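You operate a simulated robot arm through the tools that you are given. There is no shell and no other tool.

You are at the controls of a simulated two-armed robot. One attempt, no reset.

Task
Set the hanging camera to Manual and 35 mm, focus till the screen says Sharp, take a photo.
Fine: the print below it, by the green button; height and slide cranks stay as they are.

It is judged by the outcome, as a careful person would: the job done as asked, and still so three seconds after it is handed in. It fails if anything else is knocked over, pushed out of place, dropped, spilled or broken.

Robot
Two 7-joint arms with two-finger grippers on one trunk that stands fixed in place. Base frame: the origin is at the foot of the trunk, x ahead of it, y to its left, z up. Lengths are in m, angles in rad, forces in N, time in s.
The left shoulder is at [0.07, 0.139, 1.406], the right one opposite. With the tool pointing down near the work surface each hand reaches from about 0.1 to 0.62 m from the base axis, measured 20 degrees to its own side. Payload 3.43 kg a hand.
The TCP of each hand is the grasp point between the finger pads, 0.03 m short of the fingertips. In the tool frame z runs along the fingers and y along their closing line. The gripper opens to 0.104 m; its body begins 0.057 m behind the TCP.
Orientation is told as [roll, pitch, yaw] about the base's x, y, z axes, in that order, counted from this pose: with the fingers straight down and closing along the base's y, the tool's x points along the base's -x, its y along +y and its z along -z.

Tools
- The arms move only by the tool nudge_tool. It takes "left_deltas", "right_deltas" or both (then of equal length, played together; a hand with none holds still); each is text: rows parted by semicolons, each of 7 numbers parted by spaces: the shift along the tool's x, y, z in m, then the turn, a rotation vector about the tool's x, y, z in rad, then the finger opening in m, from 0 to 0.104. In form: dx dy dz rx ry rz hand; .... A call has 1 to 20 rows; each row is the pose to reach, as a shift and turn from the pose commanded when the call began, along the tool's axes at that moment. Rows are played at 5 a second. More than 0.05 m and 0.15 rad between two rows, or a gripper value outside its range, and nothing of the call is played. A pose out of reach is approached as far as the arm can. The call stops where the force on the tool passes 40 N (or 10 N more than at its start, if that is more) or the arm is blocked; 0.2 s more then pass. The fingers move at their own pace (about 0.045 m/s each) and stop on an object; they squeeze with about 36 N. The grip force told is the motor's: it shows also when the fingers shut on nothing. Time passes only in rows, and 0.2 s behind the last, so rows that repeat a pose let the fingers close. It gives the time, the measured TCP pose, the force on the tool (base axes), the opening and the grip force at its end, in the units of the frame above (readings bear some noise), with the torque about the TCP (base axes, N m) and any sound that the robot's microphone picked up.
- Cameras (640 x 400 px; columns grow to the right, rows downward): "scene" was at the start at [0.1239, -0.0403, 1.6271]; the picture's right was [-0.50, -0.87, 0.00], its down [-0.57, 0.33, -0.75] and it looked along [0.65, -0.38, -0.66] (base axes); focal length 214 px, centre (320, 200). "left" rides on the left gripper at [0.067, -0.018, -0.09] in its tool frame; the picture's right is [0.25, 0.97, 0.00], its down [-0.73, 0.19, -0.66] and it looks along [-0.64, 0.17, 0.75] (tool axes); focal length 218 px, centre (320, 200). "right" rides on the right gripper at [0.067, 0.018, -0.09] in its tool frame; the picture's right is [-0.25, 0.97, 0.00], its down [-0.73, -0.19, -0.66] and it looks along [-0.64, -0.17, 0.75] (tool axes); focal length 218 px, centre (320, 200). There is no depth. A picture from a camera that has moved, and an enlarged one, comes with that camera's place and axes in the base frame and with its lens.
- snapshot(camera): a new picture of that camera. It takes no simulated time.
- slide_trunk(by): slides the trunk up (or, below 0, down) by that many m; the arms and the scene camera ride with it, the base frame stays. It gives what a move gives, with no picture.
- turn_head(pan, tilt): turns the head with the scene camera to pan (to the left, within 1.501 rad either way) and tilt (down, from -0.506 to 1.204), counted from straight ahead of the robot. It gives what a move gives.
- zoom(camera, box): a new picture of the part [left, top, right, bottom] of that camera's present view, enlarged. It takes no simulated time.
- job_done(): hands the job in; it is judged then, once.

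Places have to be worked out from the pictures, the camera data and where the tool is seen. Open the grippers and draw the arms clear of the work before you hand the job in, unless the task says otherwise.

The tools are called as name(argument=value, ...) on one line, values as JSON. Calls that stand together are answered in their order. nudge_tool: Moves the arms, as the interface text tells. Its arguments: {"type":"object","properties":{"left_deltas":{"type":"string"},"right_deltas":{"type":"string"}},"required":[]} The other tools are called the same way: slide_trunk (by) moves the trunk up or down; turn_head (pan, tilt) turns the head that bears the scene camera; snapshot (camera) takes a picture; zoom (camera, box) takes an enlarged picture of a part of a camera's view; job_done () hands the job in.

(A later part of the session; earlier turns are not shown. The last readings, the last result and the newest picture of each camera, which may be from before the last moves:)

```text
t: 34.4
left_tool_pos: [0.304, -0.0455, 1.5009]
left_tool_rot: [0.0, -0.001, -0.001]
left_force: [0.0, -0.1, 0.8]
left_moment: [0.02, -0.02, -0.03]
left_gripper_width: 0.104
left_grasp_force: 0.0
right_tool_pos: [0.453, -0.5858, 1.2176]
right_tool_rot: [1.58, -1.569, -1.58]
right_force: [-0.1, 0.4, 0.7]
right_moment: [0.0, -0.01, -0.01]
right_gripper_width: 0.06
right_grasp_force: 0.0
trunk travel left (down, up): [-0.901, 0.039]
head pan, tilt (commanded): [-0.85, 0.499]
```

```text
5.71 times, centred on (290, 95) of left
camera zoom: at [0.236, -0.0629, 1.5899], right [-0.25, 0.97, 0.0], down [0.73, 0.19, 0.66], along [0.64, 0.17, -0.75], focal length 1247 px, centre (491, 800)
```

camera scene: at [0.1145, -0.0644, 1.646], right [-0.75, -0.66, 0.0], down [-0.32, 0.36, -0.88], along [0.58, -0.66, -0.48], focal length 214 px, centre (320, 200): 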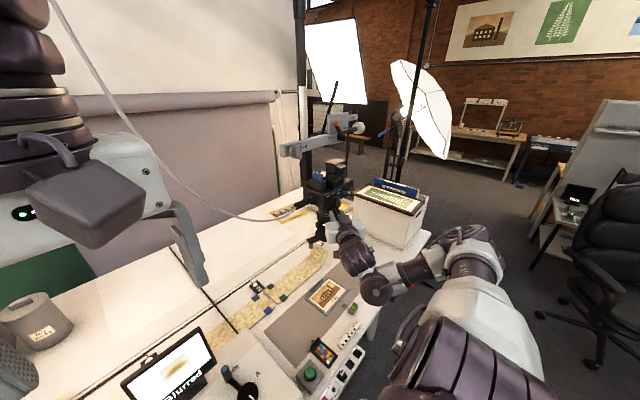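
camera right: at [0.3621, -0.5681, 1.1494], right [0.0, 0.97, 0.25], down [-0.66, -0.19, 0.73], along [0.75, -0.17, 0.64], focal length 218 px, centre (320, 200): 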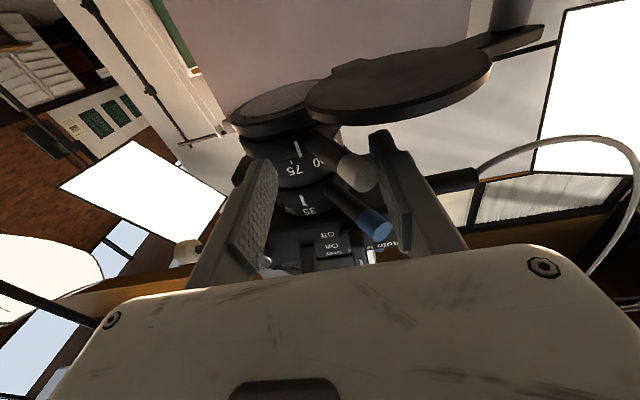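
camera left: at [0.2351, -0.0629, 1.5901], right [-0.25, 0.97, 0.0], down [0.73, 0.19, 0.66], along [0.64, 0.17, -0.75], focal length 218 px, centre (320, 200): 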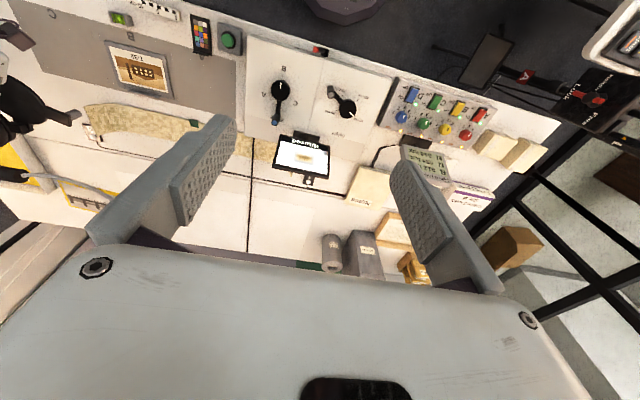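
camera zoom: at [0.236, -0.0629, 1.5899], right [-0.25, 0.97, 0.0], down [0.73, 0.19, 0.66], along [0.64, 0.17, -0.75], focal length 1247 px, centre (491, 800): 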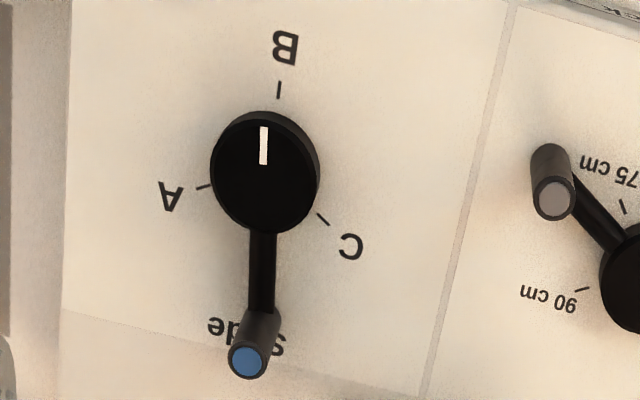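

Focus tick is near 77 cm now, the slide about 8 mm from its original place. I'll keep pushing gently another 3.5 cm.

nudge_tool(right_deltas="0 -0.005 0 0 0 0 0.06; 0 -0.01 0 0 0 0 0.06; 0 -0.015 0 0 0 0 0.06; 0 -0.02 0 0 0 0 0.06; 0 -0.025 0 0 0 0 0.06; 0 -0.03 0 0 0 0 0.06; 0 -0.035 0 0 0 0 0.06; 0 -0.035 0 0 0 0 0.06")

zoom(camera="right", box=[220, 80, 420, 240])

zoom(camera="left", box=[250, 60, 330, 130])

zoom(camera="scene", box=[300, 180, 400, 260])

```text
t: 36.2
left_tool_pos: [0.304, -0.046, 1.5007]
left_tool_rot: [0.0, 0.001, 0.001]
left_force: [0.4, 0.3, 0.2]
left_moment: [0.02, 0.03, 0.02]
left_gripper_width: 0.1038
left_grasp_force: 0.1
right_tool_pos: [0.4504, -0.6197, 1.2179]
right_tool_rot: [1.348, -1.568, -1.35]
right_force: [0.7, -0.1, -0.3]
right_moment: [0.02, -0.02, 0.02]
right_gripper_width: 0.0601
right_grasp_force: 0.0
trunk travel left (down, up): [-0.901, 0.039]
head pan, tilt (commanded): [-0.85, 0.499]
```

```text
2.50 times, centred on (320, 160) of right
camera zoom: at [0.362, -0.6024, 1.1501], right [0.0, 0.97, 0.25], down [-0.66, -0.19, 0.73], along [0.75, -0.17, 0.64], focal length 546 px, centre (320, 300)
```

zoom: 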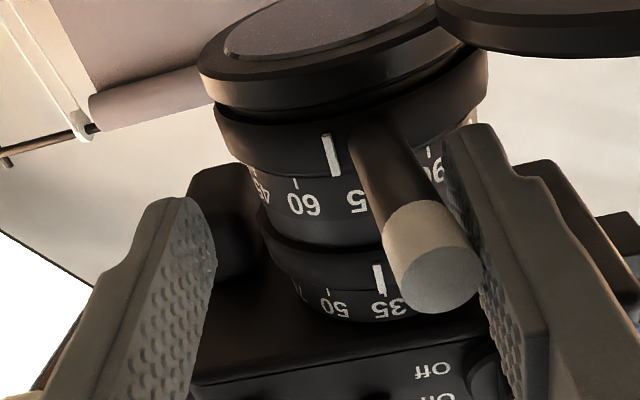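

```text
5.71 times, centred on (290, 95) of left
camera zoom: at [0.2357, -0.0626, 1.59], right [-0.25, 0.97, 0.0], down [0.73, 0.19, 0.66], along [0.64, 0.17, -0.75], focal length 1247 px, centre (491, 800)
```

zoom: 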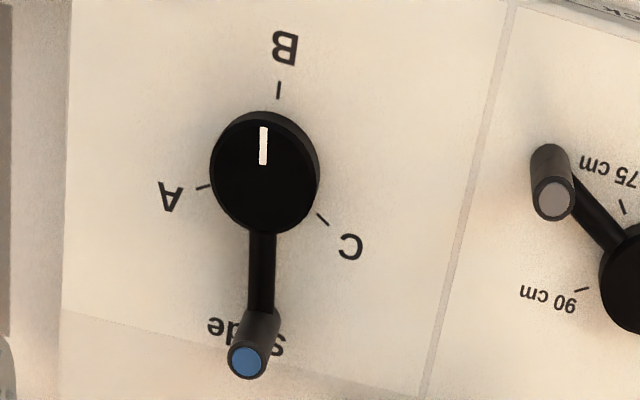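

```text
5.00 times, centred on (350, 220) of scene
camera zoom: at [0.1109, -0.0666, 1.6461], right [-0.75, -0.66, 0.0], down [-0.32, 0.36, -0.88], along [0.58, -0.66, -0.48], focal length 1072 px, centre (170, 100)
```

zoom: 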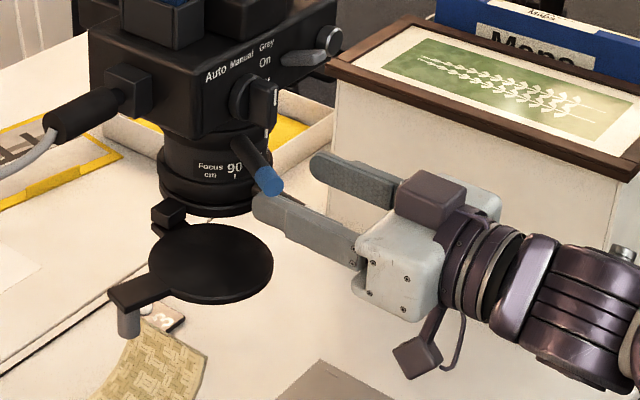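

The slide stayed put this time and the focus tick is at about 68 cm. I'll narrow the fork around the lever and carry it along its arc, yawing the hand with it about 15°, then check the screen.

nudge_tool(right_deltas="0 0.006 0 0 0 0 0.05; 0 0.011 0 0 0 0 0.04; 0 0.015 0 0 0 0 0.03; 0 0.015 0 0 0 0 0.03; 0 0.007 0 0 0 0 0.03; 0 -0.0013 -0.001 0 0 0 0.03; 0 -0.0095 0 -0.087 0 0 0.03; 0 -0.0177 0.0012 -0.175 0 0 0.03; 0 -0.0257 0.0036 -0.262 0 0 0.03; 0 -0.0257 0.0036 -0.262 0 0 0.03")

zoom(camera="right", box=[220, 80, 420, 240])

zoom(camera="left", box=[250, 60, 370, 180])

zoom(camera="scene", box=[300, 180, 400, 260])

```text
t: 38.4
left_tool_pos: [0.3047, -0.0462, 1.5017]
left_tool_rot: [-0.001, 0.0, 0.001]
left_force: [-0.5, 0.3, 0.5]
left_moment: [-0.02, 0.02, 0.01]
left_gripper_width: 0.104
left_grasp_force: 0.1
right_tool_pos: [0.4544, -0.6465, 1.2164]
right_tool_rot: [1.674, -1.569, -1.411]
right_force: [-0.5, -0.2, -0.9]
right_moment: [-0.01, -0.02, -0.01]
right_gripper_width: 0.03
right_grasp_force: 0.0
trunk travel left (down, up): [-0.901, 0.039]
head pan, tilt (commanded): [-0.85, 0.499]
```

```text
2.50 times, centred on (320, 160) of right
camera zoom: at [0.3641, -0.6523, 1.1502], right [-0.25, 0.93, 0.25], down [-0.58, -0.36, 0.73], along [0.77, 0.03, 0.64], focal length 546 px, centre (320, 300)
```

zoom: 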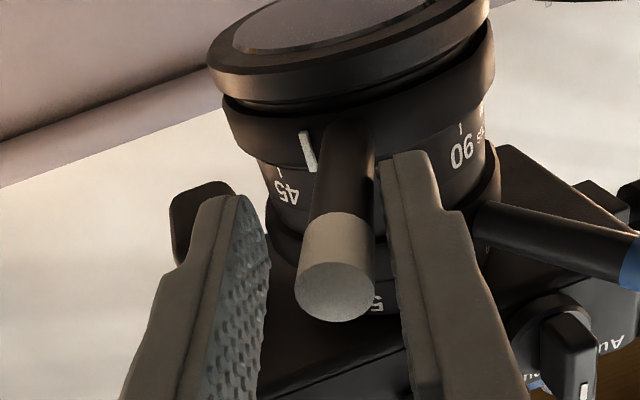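

```text
3.33 times, centred on (310, 120) of left
camera zoom: at [0.2356, -0.0626, 1.59], right [-0.25, 0.97, 0.0], down [0.73, 0.19, 0.66], along [0.64, 0.17, -0.75], focal length 728 px, centre (353, 467)
```

zoom: 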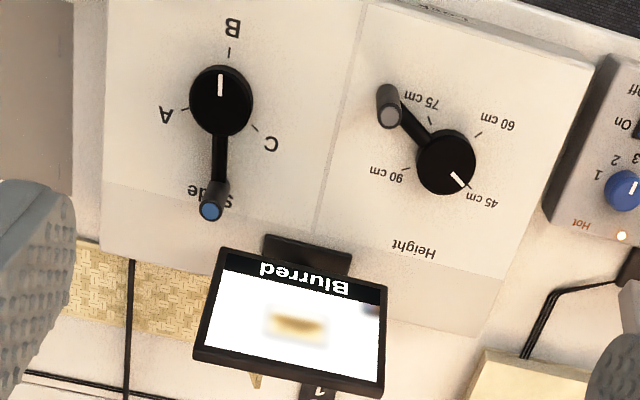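

```text
5.00 times, centred on (350, 220) of scene
camera zoom: at [0.1108, -0.0666, 1.6461], right [-0.75, -0.66, 0.0], down [-0.32, 0.36, -0.88], along [0.58, -0.66, -0.48], focal length 1072 px, centre (170, 100)
```

zoom: 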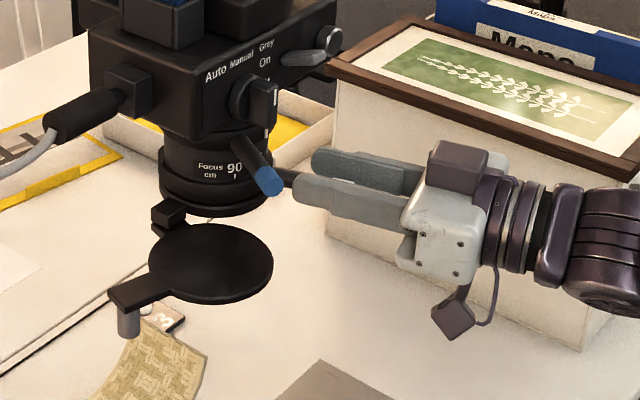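

The screen is clearly less blurred and the tick stands around 51 cm; the slide crank hasn't moved further. I'll go about 6° more along the arc.

nudge_tool(right_deltas="0 -0.0033 0.0003 -0.035 0 0 0.03; 0 -0.0066 0.0007 -0.07 0 0 0.03; 0 -0.0099 0.0012 -0.105 0 0 0.03; 0 -0.0099 0.0012 -0.105 0 0 0.03")

zoom(camera="right", box=[220, 80, 420, 240])

zoom(camera="left", box=[250, 60, 370, 180])

```text
t: 39.4
left_tool_pos: [0.3042, -0.0449, 1.5019]
left_tool_rot: [0.002, 0.002, 0.0]
left_force: [0.2, 0.8, 0.2]
left_moment: [-0.02, 0.02, -0.01]
left_gripper_width: 0.104
left_grasp_force: 0.0
right_tool_pos: [0.4598, -0.654, 1.2173]
right_tool_rot: [1.835, -1.568, -1.466]
right_force: [0.3, 0.1, -0.6]
right_moment: [-0.01, -0.04, 0.02]
right_gripper_width: 0.03
right_grasp_force: 0.0
trunk travel left (down, up): [-0.901, 0.039]
head pan, tilt (commanded): [-0.85, 0.499]
```

```text
2.50 times, centred on (320, 160) of right
camera zoom: at [0.3694, -0.6713, 1.1502], right [-0.35, 0.9, 0.25], down [-0.54, -0.41, 0.73], along [0.76, 0.11, 0.64], focal length 546 px, centre (320, 300)
```

zoom: 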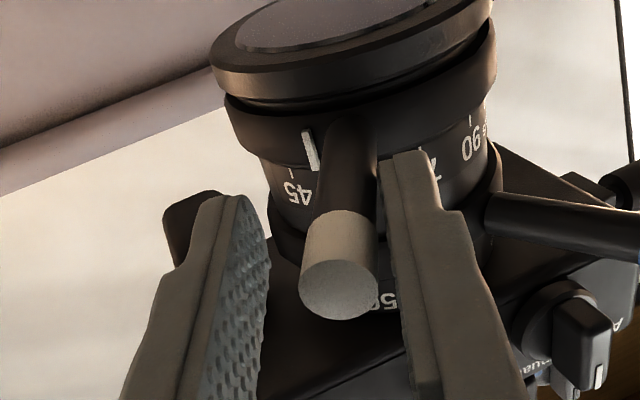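

```text
3.33 times, centred on (310, 120) of left
camera zoom: at [0.2356, -0.0627, 1.59], right [-0.25, 0.97, 0.0], down [0.73, 0.19, 0.66], along [0.64, 0.17, -0.75], focal length 728 px, centre (353, 467)
```

zoom: 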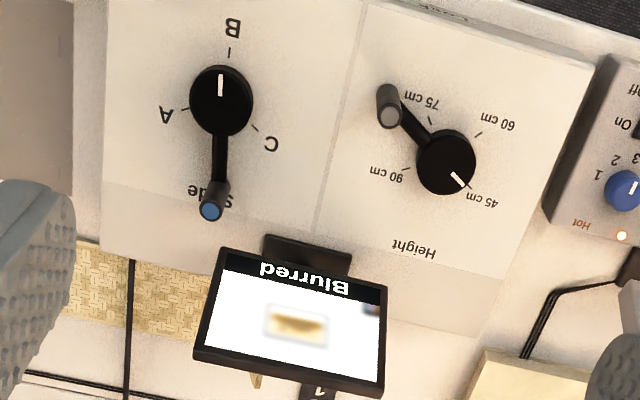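

Sharper still; the tick is close to 48. Another 3° in small steps.

nudge_tool(right_deltas="0 -0.0025 0.0002 -0.026 0 0 0.03; 0 -0.005 0.0005 -0.052 0 0 0.03; 0 -0.005 0.0005 -0.052 0 0 0.03")

zoom(camera="right", box=[220, 80, 420, 240])

zoom(camera="left", box=[250, 60, 370, 180])

```text
t: 40.2
left_tool_pos: [0.3035, -0.0459, 1.503]
left_tool_rot: [0.001, 0.0, -0.001]
left_force: [0.7, 0.8, -0.5]
left_moment: [-0.02, 0.01, 0.0]
left_gripper_width: 0.1039
left_grasp_force: 0.0
right_tool_pos: [0.4612, -0.6598, 1.2179]
right_tool_rot: [2.015, -1.569, -1.596]
right_force: [0.3, 0.1, -0.2]
right_moment: [-0.03, 0.0, 0.03]
right_gripper_width: 0.0305
right_grasp_force: 0.0
trunk travel left (down, up): [-0.901, 0.039]
head pan, tilt (commanded): [-0.85, 0.499]
```

```text
2.50 times, centred on (320, 160) of right
camera zoom: at [0.372, -0.6805, 1.1504], right [-0.39, 0.88, 0.25], down [-0.52, -0.44, 0.73], along [0.76, 0.15, 0.64], focal length 546 px, centre (320, 300)
```

zoom: 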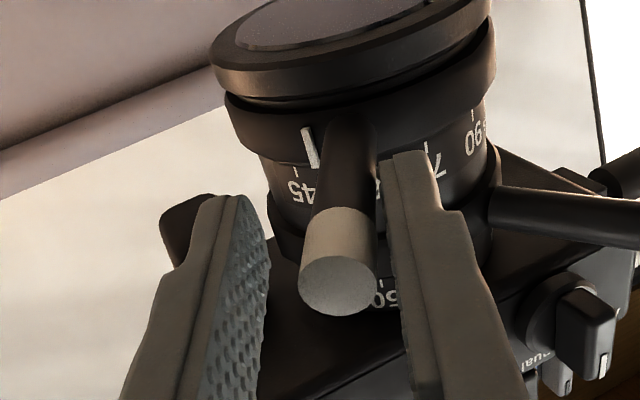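

```text
3.33 times, centred on (310, 120) of left
camera zoom: at [0.2354, -0.0627, 1.59], right [-0.25, 0.97, 0.0], down [0.73, 0.19, 0.66], along [0.64, 0.17, -0.75], focal length 728 px, centre (353, 467)
```

zoom: 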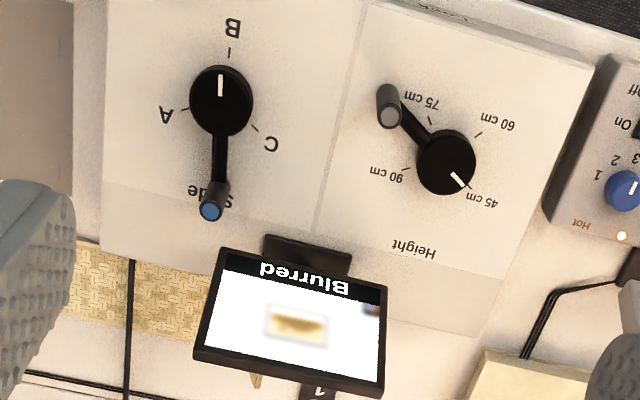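

Still "Blurred" but close; the tick is about 4-5° from the 45 mark. I'll continue 4°.

nudge_tool(right_deltas="0 -0.0033 0.0003 -0.035 0 0 0.03; 0 -0.0066 0.0007 -0.07 0 0 0.03; 0 -0.0066 0.0007 -0.07 0 0 0.03")

zoom(camera="right", box=[220, 80, 420, 240])

zoom(camera="left", box=[250, 60, 370, 180])

```text
t: 41.0
left_tool_pos: [0.3024, -0.0454, 1.5007]
left_tool_rot: [0.0, 0.0, -0.001]
left_force: [-0.9, 0.1, 0.6]
left_moment: [0.01, -0.04, -0.02]
left_gripper_width: 0.104
left_grasp_force: 0.1
right_tool_pos: [0.463, -0.6656, 1.2173]
right_tool_rot: [1.938, -1.57, -1.449]
right_force: [-0.6, 0.1, -0.8]
right_moment: [0.01, 0.02, 0.02]
right_gripper_width: 0.0297
right_grasp_force: 0.1
trunk travel left (down, up): [-0.901, 0.039]
head pan, tilt (commanded): [-0.85, 0.499]
```

```text
2.50 times, centred on (320, 160) of right
camera zoom: at [0.3764, -0.6923, 1.1504], right [-0.45, 0.85, 0.25], down [-0.49, -0.48, 0.73], along [0.74, 0.21, 0.64], focal length 546 px, centre (320, 300)
```

zoom: 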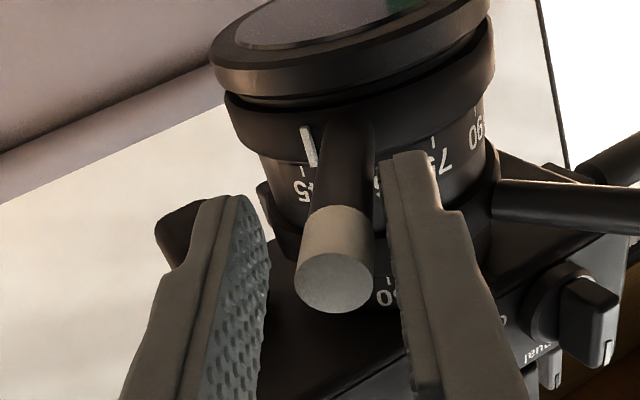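

```text
3.33 times, centred on (310, 120) of left
camera zoom: at [0.2352, -0.0627, 1.5901], right [-0.25, 0.97, 0.0], down [0.73, 0.19, 0.66], along [0.64, 0.17, -0.75], focal length 728 px, centre (353, 467)
```

zoom: 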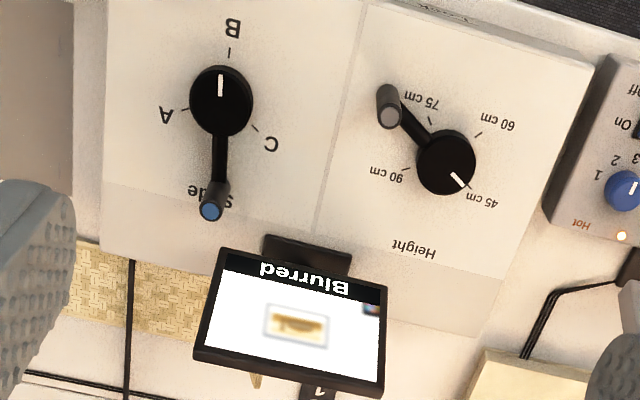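

Getting there; the print's outline is appearing. I'll continue another 4°.

nudge_tool(right_deltas="0 -0.0033 0.0003 -0.035 0 0 0.03; 0 -0.0066 0.0007 -0.07 0 0 0.03; 0 -0.0066 0.0007 -0.07 0 0 0.03")

zoom(camera="right", box=[220, 80, 420, 240])

zoom(camera="left", box=[250, 60, 370, 180])

```text
t: 41.8
left_tool_pos: [0.3046, -0.0447, 1.5016]
left_tool_rot: [0.0, 0.0, 0.0]
left_force: [-0.1, 0.1, 0.6]
left_moment: [0.03, 0.01, -0.04]
left_gripper_width: 0.1039
left_grasp_force: 0.1
right_tool_pos: [0.4659, -0.6703, 1.2178]
right_tool_rot: [2.041, -1.569, -1.484]
right_force: [-0.6, -0.6, -0.3]
right_moment: [-0.02, -0.03, 0.03]
right_gripper_width: 0.0297
right_grasp_force: 0.1
trunk travel left (down, up): [-0.901, 0.039]
head pan, tilt (commanded): [-0.85, 0.499]
```

```text
2.50 times, centred on (320, 160) of right
camera zoom: at [0.3824, -0.7034, 1.1504], right [-0.51, 0.82, 0.25], down [-0.46, -0.51, 0.73], along [0.73, 0.26, 0.64], focal length 546 px, centre (320, 300)
```

zoom: 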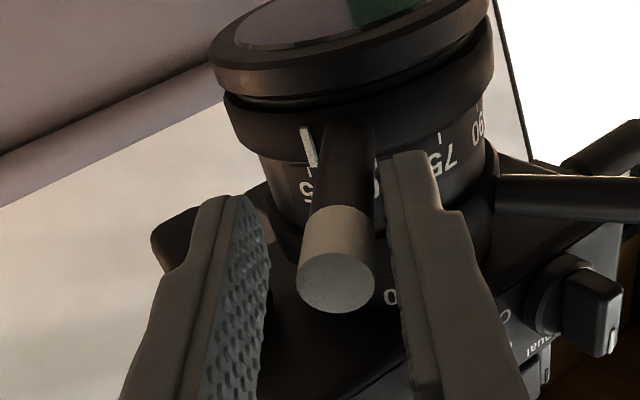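

```text
3.33 times, centred on (310, 120) of left
camera zoom: at [0.2352, -0.0627, 1.5901], right [-0.25, 0.97, 0.0], down [0.73, 0.19, 0.66], along [0.64, 0.17, -0.75], focal length 728 px, centre (353, 467)
```

zoom: 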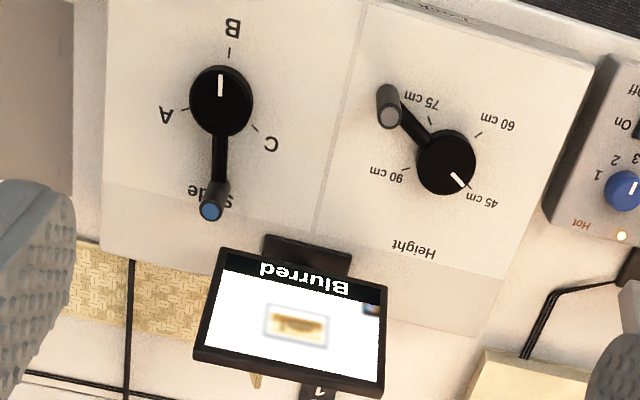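

Tick is nearly at 45 and the picture still improves. Another 3°.

nudge_tool(right_deltas="0 -0.0025 0.0002 -0.026 0 0 0.03; 0 -0.005 0.0005 -0.052 0 0 0.03; 0 -0.005 0.0005 -0.052 0 0 0.03")

zoom(camera="right", box=[220, 80, 420, 240])

zoom(camera="left", box=[250, 60, 370, 180])

```text
t: 42.6
left_tool_pos: [0.3045, -0.0459, 1.5023]
left_tool_rot: [0.0, -0.001, -0.001]
left_force: [-0.3, -0.2, 0.3]
left_moment: [0.01, 0.02, 0.0]
left_gripper_width: 0.1039
left_grasp_force: 0.0
right_tool_pos: [0.4691, -0.6736, 1.2178]
right_tool_rot: [2.008, -1.57, -1.397]
right_force: [0.9, -0.5, -0.8]
right_moment: [-0.03, -0.01, 0.01]
right_gripper_width: 0.0298
right_grasp_force: 0.0
trunk travel left (down, up): [-0.901, 0.039]
head pan, tilt (commanded): [-0.85, 0.499]
```

```text
2.50 times, centred on (320, 160) of right
camera zoom: at [0.3875, -0.7114, 1.1501], right [-0.56, 0.79, 0.25], down [-0.43, -0.53, 0.73], along [0.71, 0.3, 0.64], focal length 546 px, centre (320, 300)
```

zoom: 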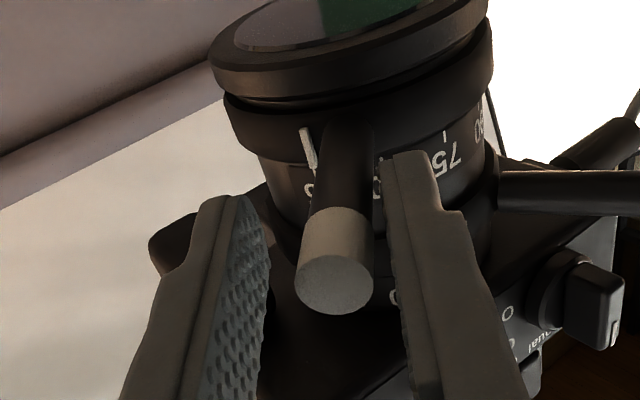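

```text
3.33 times, centred on (310, 120) of left
camera zoom: at [0.2353, -0.0626, 1.5901], right [-0.25, 0.97, 0.0], down [0.73, 0.19, 0.66], along [0.64, 0.17, -0.75], focal length 728 px, centre (353, 467)
```

zoom: 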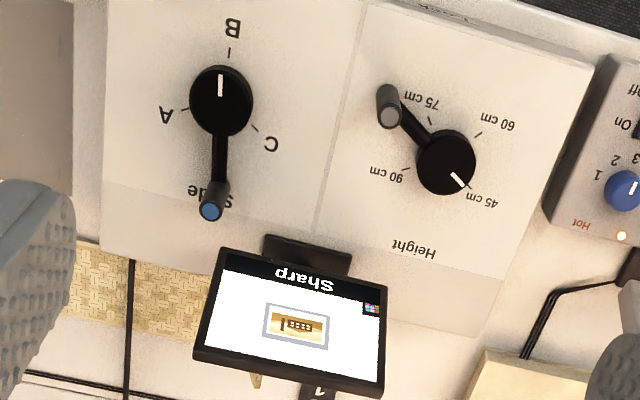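

The screen says "Sharp". I'll ease it about 1° further for margin off the edge of the sharp zone, and check it stays Sharp.

nudge_tool(right_deltas="0 -0.001 0.0001 -0.01 0 0 0.03; 0 -0.002 0.0002 -0.02 0 0 0.03; 0 -0.002 0.0002 -0.02 0 0 0.03")

zoom(camera="left", box=[250, 60, 370, 180])

zoom(camera="right", box=[270, 120, 350, 190])

```text
t: 43.4
left_tool_pos: [0.3033, -0.0459, 1.5016]
left_tool_rot: [0.0, 0.001, 0.0]
left_force: [0.5, -0.6, 0.1]
left_moment: [0.03, -0.01, -0.04]
left_gripper_width: 0.1041
left_grasp_force: 0.0
right_tool_pos: [0.4716, -0.6742, 1.2191]
right_tool_rot: [2.348, -1.57, -1.714]
right_force: [-0.2, -0.7, 0.2]
right_moment: [0.02, 0.0, 0.01]
right_gripper_width: 0.03
right_grasp_force: 0.1
right hand out of reach, approached as far as the arm can: row 2
trunk travel left (down, up): [-0.901, 0.039]
head pan, tilt (commanded): [-0.85, 0.499]
```

```text
3.33 times, centred on (310, 120) of left
camera zoom: at [0.2347, -0.0628, 1.5902], right [-0.25, 0.97, 0.0], down [0.73, 0.19, 0.66], along [0.64, 0.17, -0.75], focal length 728 px, centre (353, 467)
```

zoom: 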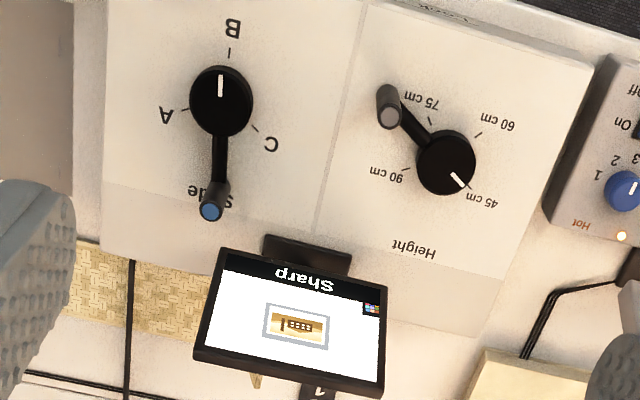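

```text
5.71 times, centred on (310, 155) of right
camera zoom: at [0.3893, -0.7126, 1.1515], right [-0.57, 0.78, 0.25], down [-0.42, -0.54, 0.73], along [0.71, 0.31, 0.64], focal length 1247 px, centre (377, 457)
```

zoom: 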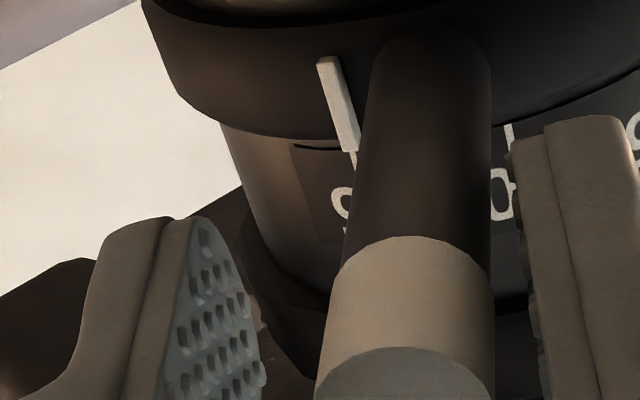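

Still "Sharp". I'll open the fingers off the lever and withdraw straight back along the finger direction in small steps.

nudge_tool(right_deltas="0 0 0 0 0 0 0.04; 0 0 0 0 0 0 0.05; 0 0 0 0 0 0 0.056; 0 0 -0.01 0 0 0 0.056; 0 0 -0.02 0 0 0 0.056; 0 0 -0.03 0 0 0 0.056; 0 0 -0.04 0 0 0 0.056; 0 0 -0.05 0 0 0 0.056; 0 0 -0.06 0 0 0 0.056; 0 0 -0.06 0 0 0 0.056")

snapshot(camera="right")

snapshot(camera="scene")

zoom(camera="left", box=[250, 60, 370, 180])

```text
t: 45.6
left_tool_pos: [0.3037, -0.0452, 1.5011]
left_tool_rot: [0.0, 0.0, 0.0]
left_force: [-0.5, -0.1, 0.2]
left_moment: [0.01, 0.01, -0.01]
left_gripper_width: 0.1041
left_grasp_force: 0.0
right_tool_pos: [0.4335, -0.6876, 1.2271]
right_tool_rot: [2.01, -1.568, -1.377]
right_force: [-0.5, 0.5, -0.4]
right_moment: [-0.01, 0.03, 0.02]
right_gripper_width: 0.0559
right_grasp_force: 0.1
right hand out of reach, approached as far as the arm can: row 4, 5, 6, 7, 8, 9, 10
trunk travel left (down, up): [-0.901, 0.039]
head pan, tilt (commanded): [-0.85, 0.499]
```

```text
taken
camera right: at [0.3521, -0.7267, 1.1597], right [-0.57, 0.78, 0.26], down [-0.42, -0.54, 0.73], along [0.71, 0.31, 0.64], focal length 218 px, centre (320, 200)
```

right: 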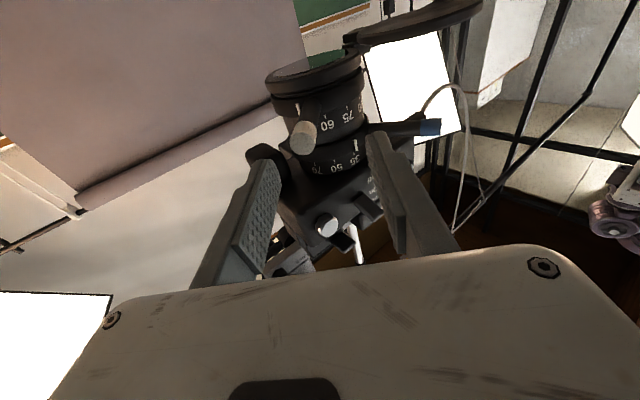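

```text
taken
camera scene: at [0.1106, -0.0668, 1.6461], right [-0.75, -0.66, 0.0], down [-0.32, 0.36, -0.88], along [0.58, -0.66, -0.48], focal length 214 px, centre (320, 200)
```

scene: 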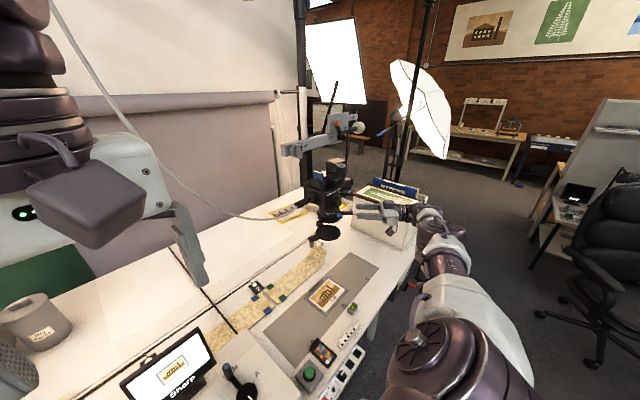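

```text
3.33 times, centred on (310, 120) of left
camera zoom: at [0.2354, -0.0628, 1.59], right [-0.25, 0.97, 0.0], down [0.73, 0.19, 0.66], along [0.64, 0.17, -0.75], focal length 728 px, centre (353, 467)
```

zoom: 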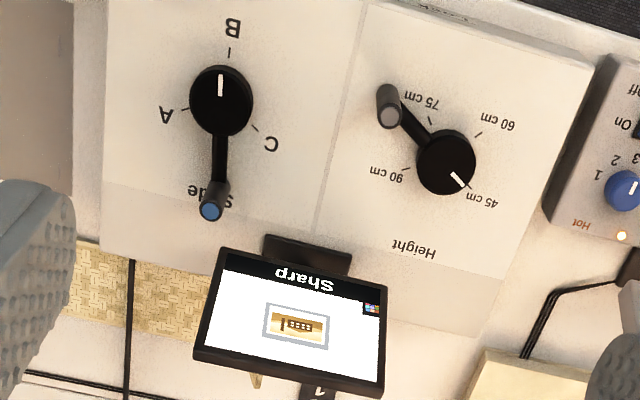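

The lever is released, and the screen still says "Sharp". The arm is near its limit in this yaw, so I'll back away while turning the hand back to straight.

nudge_tool(right_deltas="-0.003 0.004 -0.01 0.04 0 0 0.056; -0.006 0.01 -0.022 0.12 0 0 0.056; -0.01 0.02 -0.033 0.25 0 0 0.056; -0.015 0.032 -0.04 0.39 0 0 0.056; -0.02 0.046 -0.04 0.53 0 0 0.056; -0.02 0.06 -0.036 0.64 0 0 0.056; -0.02 0.06 -0.036 0.64 0 0 0.056")

snapshot(camera="right")

zoom(camera="left", box=[250, 60, 370, 180])

zoom(camera="scene", box=[300, 165, 400, 245])

```text
t: 47.2
left_tool_pos: [0.3046, -0.0455, 1.5013]
left_tool_rot: [-0.001, 0.001, -0.002]
left_force: [0.3, -0.1, -0.1]
left_moment: [0.0, -0.01, 0.02]
left_gripper_width: 0.104
left_grasp_force: 0.1
right_tool_pos: [0.3898, -0.7568, 1.209]
right_tool_rot: [0.118, -1.566, -0.126]
right_force: [0.7, -0.9, 1.3]
right_moment: [-0.01, 0.04, 0.04]
right_gripper_width: 0.0558
right_grasp_force: 0.1
right hand out of reach, approached as far as the arm can: row 4, 5, 6, 7
trunk travel left (down, up): [-0.901, 0.039]
head pan, tilt (commanded): [-0.85, 0.499]
```

```text
taken
camera right: at [0.3004, -0.7398, 1.1427], right [0.01, 0.97, 0.25], down [-0.65, -0.19, 0.73], along [0.76, -0.17, 0.63], focal length 218 px, centre (320, 200)
```

right: 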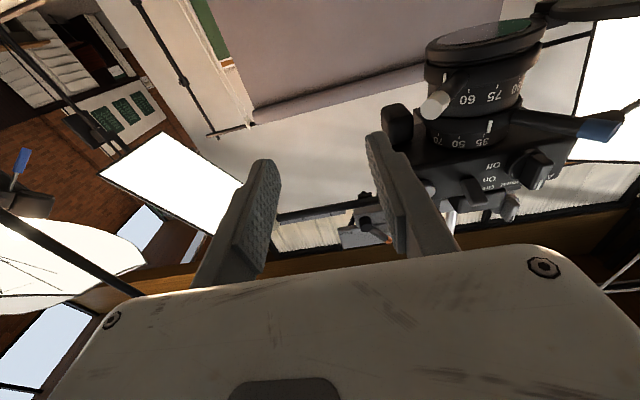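

```text
3.33 times, centred on (310, 120) of left
camera zoom: at [0.2353, -0.063, 1.5901], right [-0.25, 0.97, 0.0], down [0.73, 0.19, 0.66], along [0.64, 0.17, -0.75], focal length 728 px, centre (353, 467)
```

zoom: 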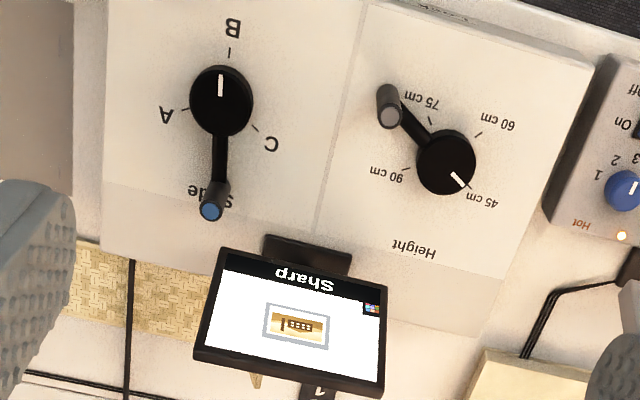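

```text
5.00 times, centred on (350, 205) of scene
camera zoom: at [0.1105, -0.067, 1.6462], right [-0.75, -0.66, 0.0], down [-0.32, 0.36, -0.88], along [0.58, -0.66, -0.48], focal length 1072 px, centre (170, 175)
```

zoom: 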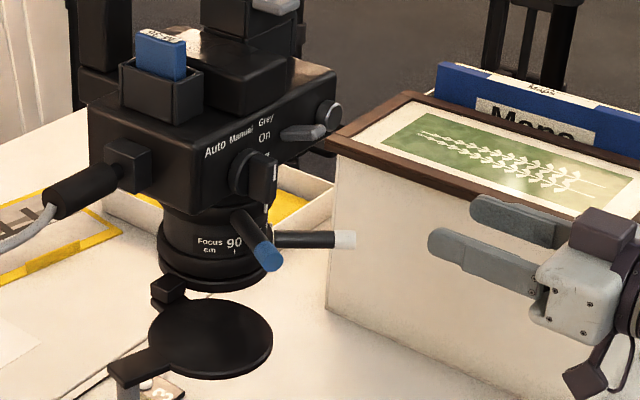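

The hand is clear and the screen still shows "Sharp". The slide is still about 8 mm off, so I'll go back to the dial and use it as a hold to draw the carriage back by that much in -y; first I move in front of the dial.

nudge_tool(right_deltas="-0.03 0.02 -0.015 0 0 0 0.05; -0.06 0.05 -0.02 0 0 0 0.045; -0.085 0.085 -0.02 0 0 0 0.045; -0.095 0.125 -0.02 0 0 0 0.045; -0.095 0.16 -0.02 0 0 0 0.045; -0.095 0.18 -0.02 0 0 0 0.045; -0.095 0.18 -0.02 0 0 0 0.045")

zoom(camera="left", box=[240, 40, 400, 190])

zoom(camera="scene", box=[304, 165, 360, 200])

snapshot(camera="right")

```text
t: 48.8
left_tool_pos: [0.3064, -0.0425, 1.5018]
left_tool_rot: [-0.002, 0.003, 0.002]
left_force: [-0.6, 0.2, -0.6]
left_moment: [-0.04, 0.0, -0.01]
left_gripper_width: 0.1042
left_grasp_force: 0.0
right_tool_pos: [0.3729, -0.5766, 1.3035]
right_tool_rot: [0.339, -1.567, -0.349]
right_force: [-0.5, 0.3, -0.8]
right_moment: [0.0, 0.01, -0.04]
right_gripper_width: 0.0449
right_grasp_force: 0.1
right hand out of reach, approached as far as the arm can: row 1, 2, 3, 4
trunk travel left (down, up): [-0.901, 0.039]
head pan, tilt (commanded): [-0.85, 0.499]
```

```text
2.67 times, centred on (320, 115) of left
camera zoom: at [0.238, -0.0595, 1.5897], right [-0.25, 0.97, 0.0], down [0.73, 0.19, 0.66], along [0.63, 0.16, -0.76], focal length 582 px, centre (320, 427)
```

zoom: 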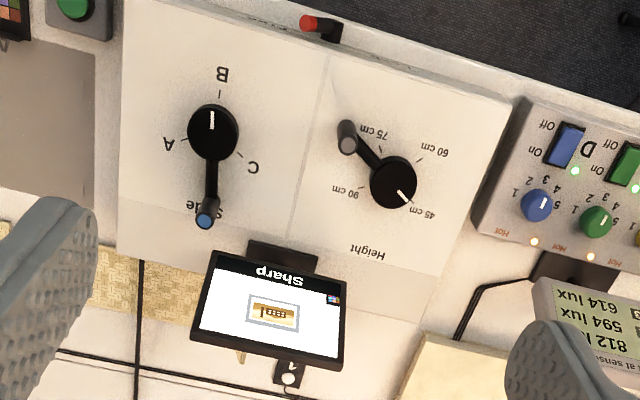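

```text
11.43 times, centred on (332, 182) of scene
camera zoom: at [0.1131, -0.0635, 1.646], right [-0.75, -0.66, 0.0], down [-0.32, 0.36, -0.88], along [0.58, -0.66, -0.48], focal length 2451 px, centre (183, 400)
```

zoom: 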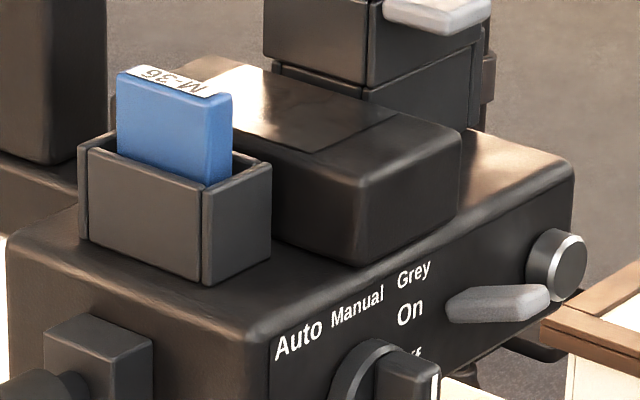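

```text
taken
camera right: at [0.2838, -0.5577, 1.2368], right [0.01, 0.97, 0.25], down [-0.66, -0.18, 0.73], along [0.75, -0.17, 0.63], focal length 218 px, centre (320, 200)
```

right: 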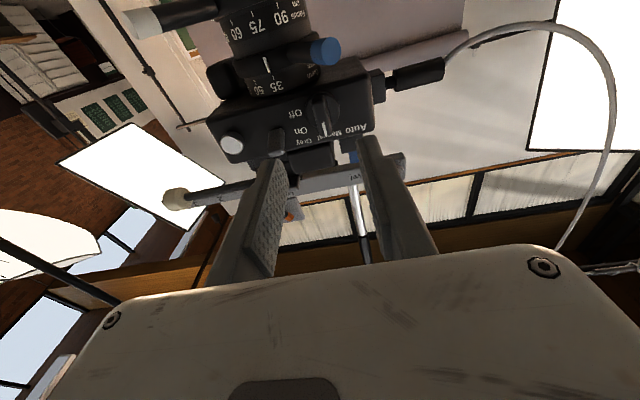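

The trunk is still swaying a little from the arm's reconfiguration. I'll wait a second and retake the reference views.

nudge_tool(right_deltas="0 0 0 0 0 0 0.045; 0 0 0 0 0 0 0.045; 0 0 0 0 0 0 0.045; 0 0 0 0 0 0 0.045; 0 0 0 0 0 0 0.045")

zoom(camera="left", box=[240, 40, 400, 190])

zoom(camera="scene", box=[304, 165, 360, 200])

zoom(camera="right", box=[200, 0, 400, 150])

```text
t: 50.0
left_tool_pos: [0.305, -0.0456, 1.5015]
left_tool_rot: [-0.001, 0.0, 0.001]
left_force: [0.0, 0.0, 0.0]
left_moment: [-0.05, 0.02, -0.01]
left_gripper_width: 0.1041
left_grasp_force: 0.1
right_tool_pos: [0.3721, -0.5781, 1.3044]
right_tool_rot: [1.101, -1.569, -1.111]
right_force: [-0.5, 0.1, -0.9]
right_moment: [0.02, 0.02, 0.0]
right_gripper_width: 0.0445
right_grasp_force: 0.0
trunk travel left (down, up): [-0.901, 0.039]
head pan, tilt (commanded): [-0.85, 0.499]
```

```text
2.67 times, centred on (320, 115) of left
camera zoom: at [0.2361, -0.062, 1.59], right [-0.25, 0.97, 0.0], down [0.73, 0.19, 0.66], along [0.64, 0.17, -0.75], focal length 582 px, centre (320, 427)
```

zoom: 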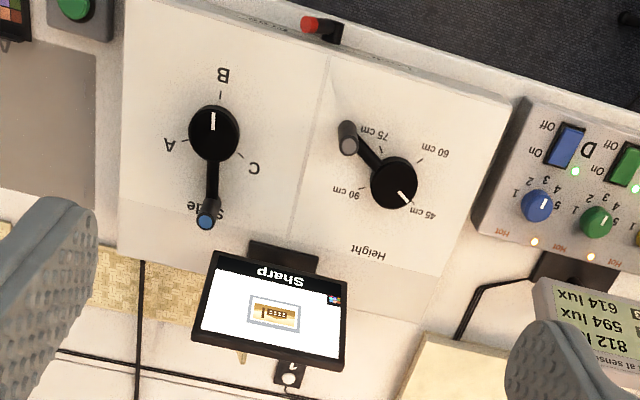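

```text
11.43 times, centred on (332, 182) of scene
camera zoom: at [0.1114, -0.066, 1.6461], right [-0.75, -0.66, 0.0], down [-0.32, 0.36, -0.88], along [0.58, -0.66, -0.48], focal length 2451 px, centre (183, 400)
```

zoom: 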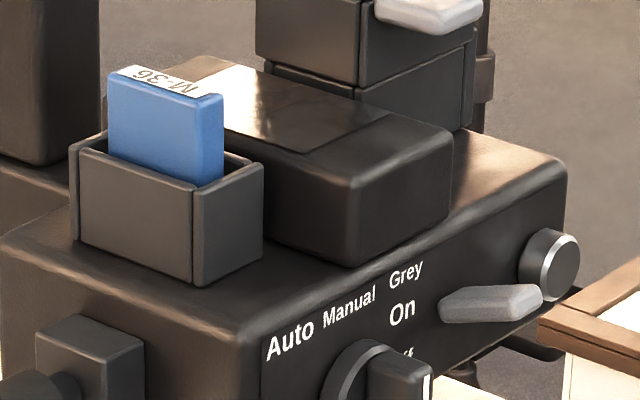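

```text
2.67 times, centred on (300, 75) of right
camera zoom: at [0.2828, -0.5599, 1.2367], right [0.01, 0.97, 0.25], down [-0.66, -0.19, 0.73], along [0.75, -0.17, 0.63], focal length 582 px, centre (373, 533)
```

zoom: 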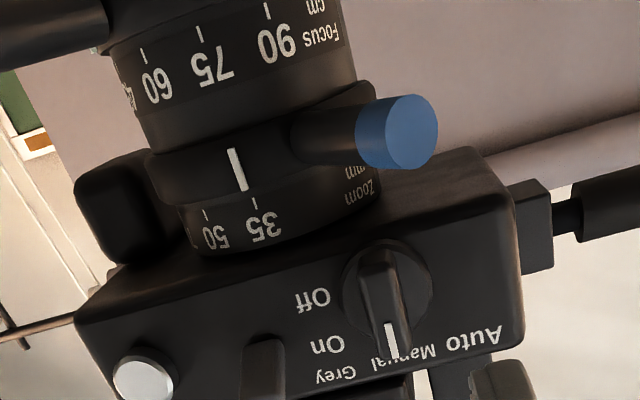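

Compared with the first enlargement, the "Auto" label is off by (-22, +14) px, i.e. the carriage is about 10 mm too far toward +y. I'll advance with open fingers around the dial bar (now at y≈-0.5745).

nudge_tool(right_deltas="0 0.0036 0.02 0 0 0 0.045; 0 0.0036 0.04 0 0 0 0.045; 0 0.0036 0.06 0 0 0 0.045; 0 0.0036 0.072 0 0 0 0.045; 0 0.0036 0.08 0 0 0 0.045; 0 0.0036 0.08 0 0 0 0.045; 0 0.0036 0.08 0 0 0 0.045")

zoom(camera="right", box=[240, 80, 420, 220])

zoom(camera="scene", box=[300, 165, 380, 225])

```text
t: 51.6
left_tool_pos: [0.3055, -0.0453, 1.5013]
left_tool_rot: [0.0, 0.001, 0.001]
left_force: [0.2, 0.8, 0.8]
left_moment: [0.03, 0.0, 0.0]
left_gripper_width: 0.1039
left_grasp_force: 0.2
right_tool_pos: [0.4539, -0.5756, 1.3052]
right_tool_rot: [1.567, -1.568, -1.577]
right_force: [-0.9, -0.6, -0.3]
right_moment: [-0.03, 0.0, 0.02]
right_gripper_width: 0.045
right_grasp_force: 0.1
trunk travel left (down, up): [-0.901, 0.039]
head pan, tilt (commanded): [-0.85, 0.499]
```

```text
2.86 times, centred on (330, 150) of right
camera zoom: at [0.3647, -0.5577, 1.2375], right [0.01, 0.97, 0.25], down [-0.66, -0.19, 0.73], along [0.75, -0.17, 0.64], focal length 624 px, centre (291, 343)
```

zoom: 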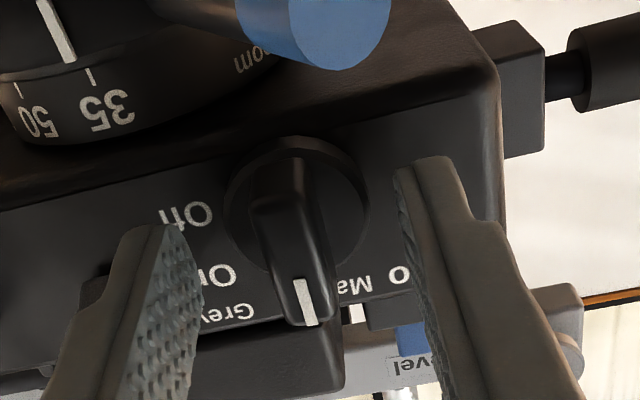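

```text
6.67 times, centred on (340, 195) of scene
camera zoom: at [0.1108, -0.0668, 1.6461], right [-0.75, -0.66, 0.0], down [-0.32, 0.36, -0.88], along [0.58, -0.66, -0.48], focal length 1430 px, centre (187, 233)
```

zoom: 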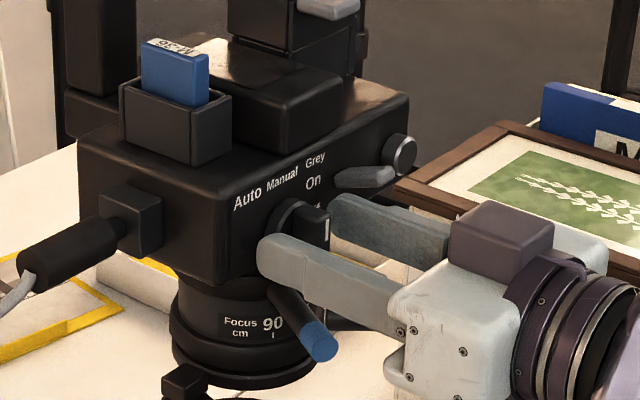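

Fingers are around the bar with room on both sides. I'll narrow them to a 20 mm fork and push the bar (and carriage) gently toward -y with the left finger, in small steps.

nudge_tool(right_deltas="0 0 0 0 0 0 0.035; 0 0 0 0 0 0 0.025; 0 0 0 0 0 0 0.02; 0 -0.003 0 0 0 0 0.02; 0 -0.005 0 0 0 0 0.02; 0 -0.007 0 0 0 0 0.02; 0 -0.009 0 0 0 0 0.02; 0 -0.009 0 0 0 0 0.02")

zoom(camera="scene", box=[304, 165, 360, 200])

zoom(camera="right", box=[250, 90, 390, 210])

zoom(camera="left", box=[240, 40, 400, 190])

```text
t: 53.4
left_tool_pos: [0.3038, -0.0452, 1.5016]
left_tool_rot: [0.0, -0.001, 0.0]
left_force: [0.2, -0.2, -0.1]
left_moment: [0.03, -0.01, 0.01]
left_gripper_width: 0.104
left_grasp_force: 0.0
right_tool_pos: [0.4539, -0.585, 1.3054]
right_tool_rot: [1.276, -1.568, -1.286]
right_force: [0.1, -0.3, -0.2]
right_moment: [0.01, -0.03, 0.0]
right_gripper_width: 0.0202
right_grasp_force: 0.0
trunk travel left (down, up): [-0.901, 0.039]
head pan, tilt (commanded): [-0.85, 0.499]
```

```text
11.43 times, centred on (332, 182) of scene
camera zoom: at [0.1109, -0.0668, 1.6461], right [-0.75, -0.66, 0.0], down [-0.32, 0.36, -0.88], along [0.58, -0.66, -0.48], focal length 2451 px, centre (183, 400)
```

zoom: 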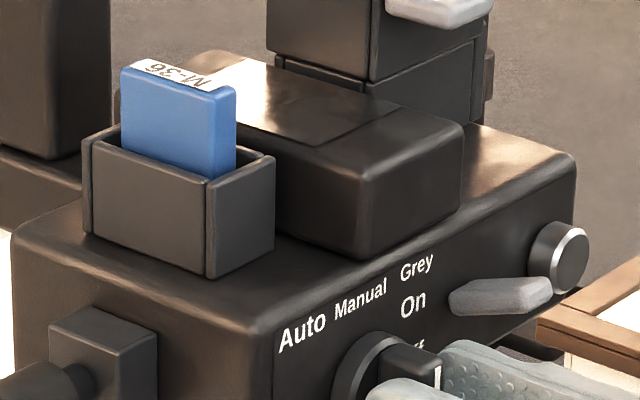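

```text
3.33 times, centred on (320, 150) of right
camera zoom: at [0.364, -0.5666, 1.2377], right [0.01, 0.97, 0.25], down [-0.66, -0.19, 0.73], along [0.75, -0.17, 0.63], focal length 728 px, centre (320, 367)
```

zoom: 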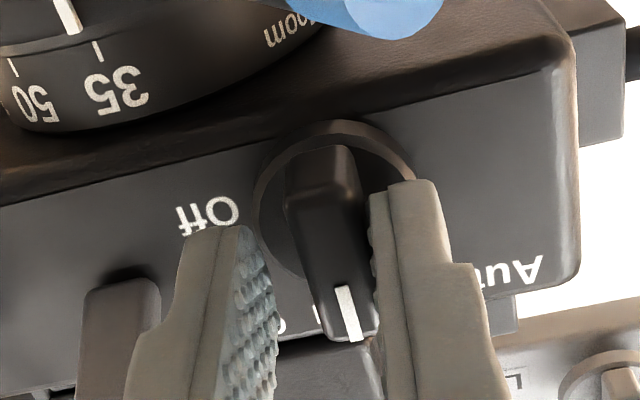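

```text
2.67 times, centred on (320, 115) of left
camera zoom: at [0.2357, -0.0627, 1.59], right [-0.25, 0.97, 0.0], down [0.73, 0.19, 0.66], along [0.64, 0.17, -0.75], focal length 582 px, centre (320, 427)
```

zoom: 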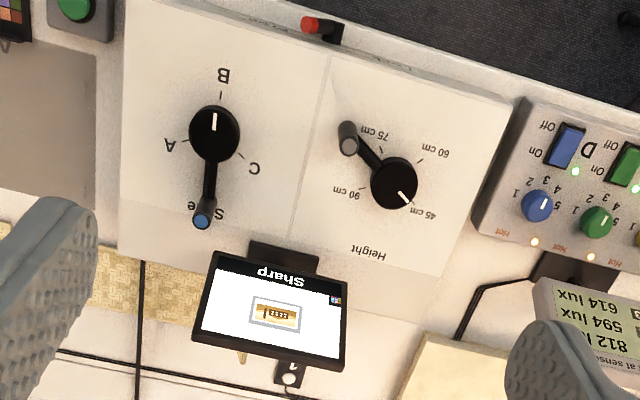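

The carriage came back about half; the label is still (-10, +6) px off, i.e. about 4.5 mm. I'll push that remaining bit.

nudge_tool(right_deltas="0 -0.002 0 0 0 0 0.02; 0 -0.0035 0 0 0 0 0.02; 0 -0.0045 0 0 0 0 0.02; 0 -0.0045 0 0 0 0 0.02")

zoom(camera="scene", box=[304, 165, 360, 200])

zoom(camera="left", box=[240, 40, 400, 190])

```text
t: 54.4
left_tool_pos: [0.304, -0.0452, 1.5018]
left_tool_rot: [0.0, 0.0, 0.0]
left_force: [-0.9, 0.0, 0.5]
left_moment: [-0.01, 0.0, -0.01]
left_gripper_width: 0.1039
left_grasp_force: 0.1
right_tool_pos: [0.4537, -0.5884, 1.305]
right_tool_rot: [1.499, -1.569, -1.508]
right_force: [0.9, 1.5, 0.6]
right_moment: [-0.01, -0.01, 0.03]
right_gripper_width: 0.0207
right_grasp_force: 0.2
trunk travel left (down, up): [-0.901, 0.039]
head pan, tilt (commanded): [-0.85, 0.499]
```

```text
11.43 times, centred on (332, 182) of scene
camera zoom: at [0.1109, -0.0663, 1.6462], right [-0.75, -0.66, 0.0], down [-0.32, 0.36, -0.88], along [0.58, -0.66, -0.48], focal length 2451 px, centre (183, 400)
```

zoom: 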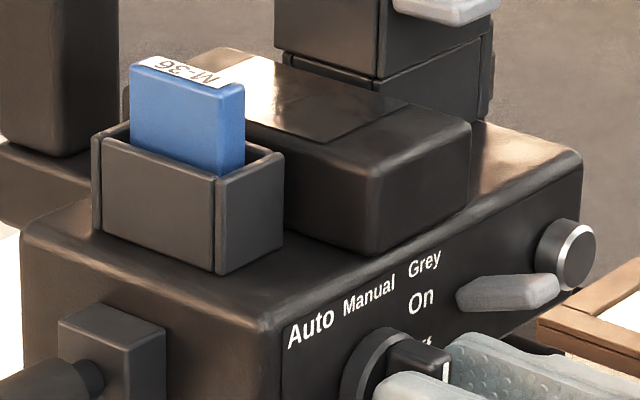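

```text
2.67 times, centred on (320, 115) of left
camera zoom: at [0.2357, -0.0623, 1.59], right [-0.25, 0.97, 0.0], down [0.73, 0.19, 0.66], along [0.64, 0.17, -0.75], focal length 582 px, centre (320, 427)
```

zoom: 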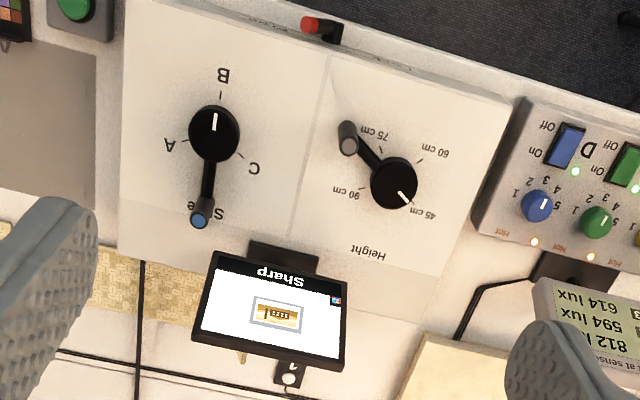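

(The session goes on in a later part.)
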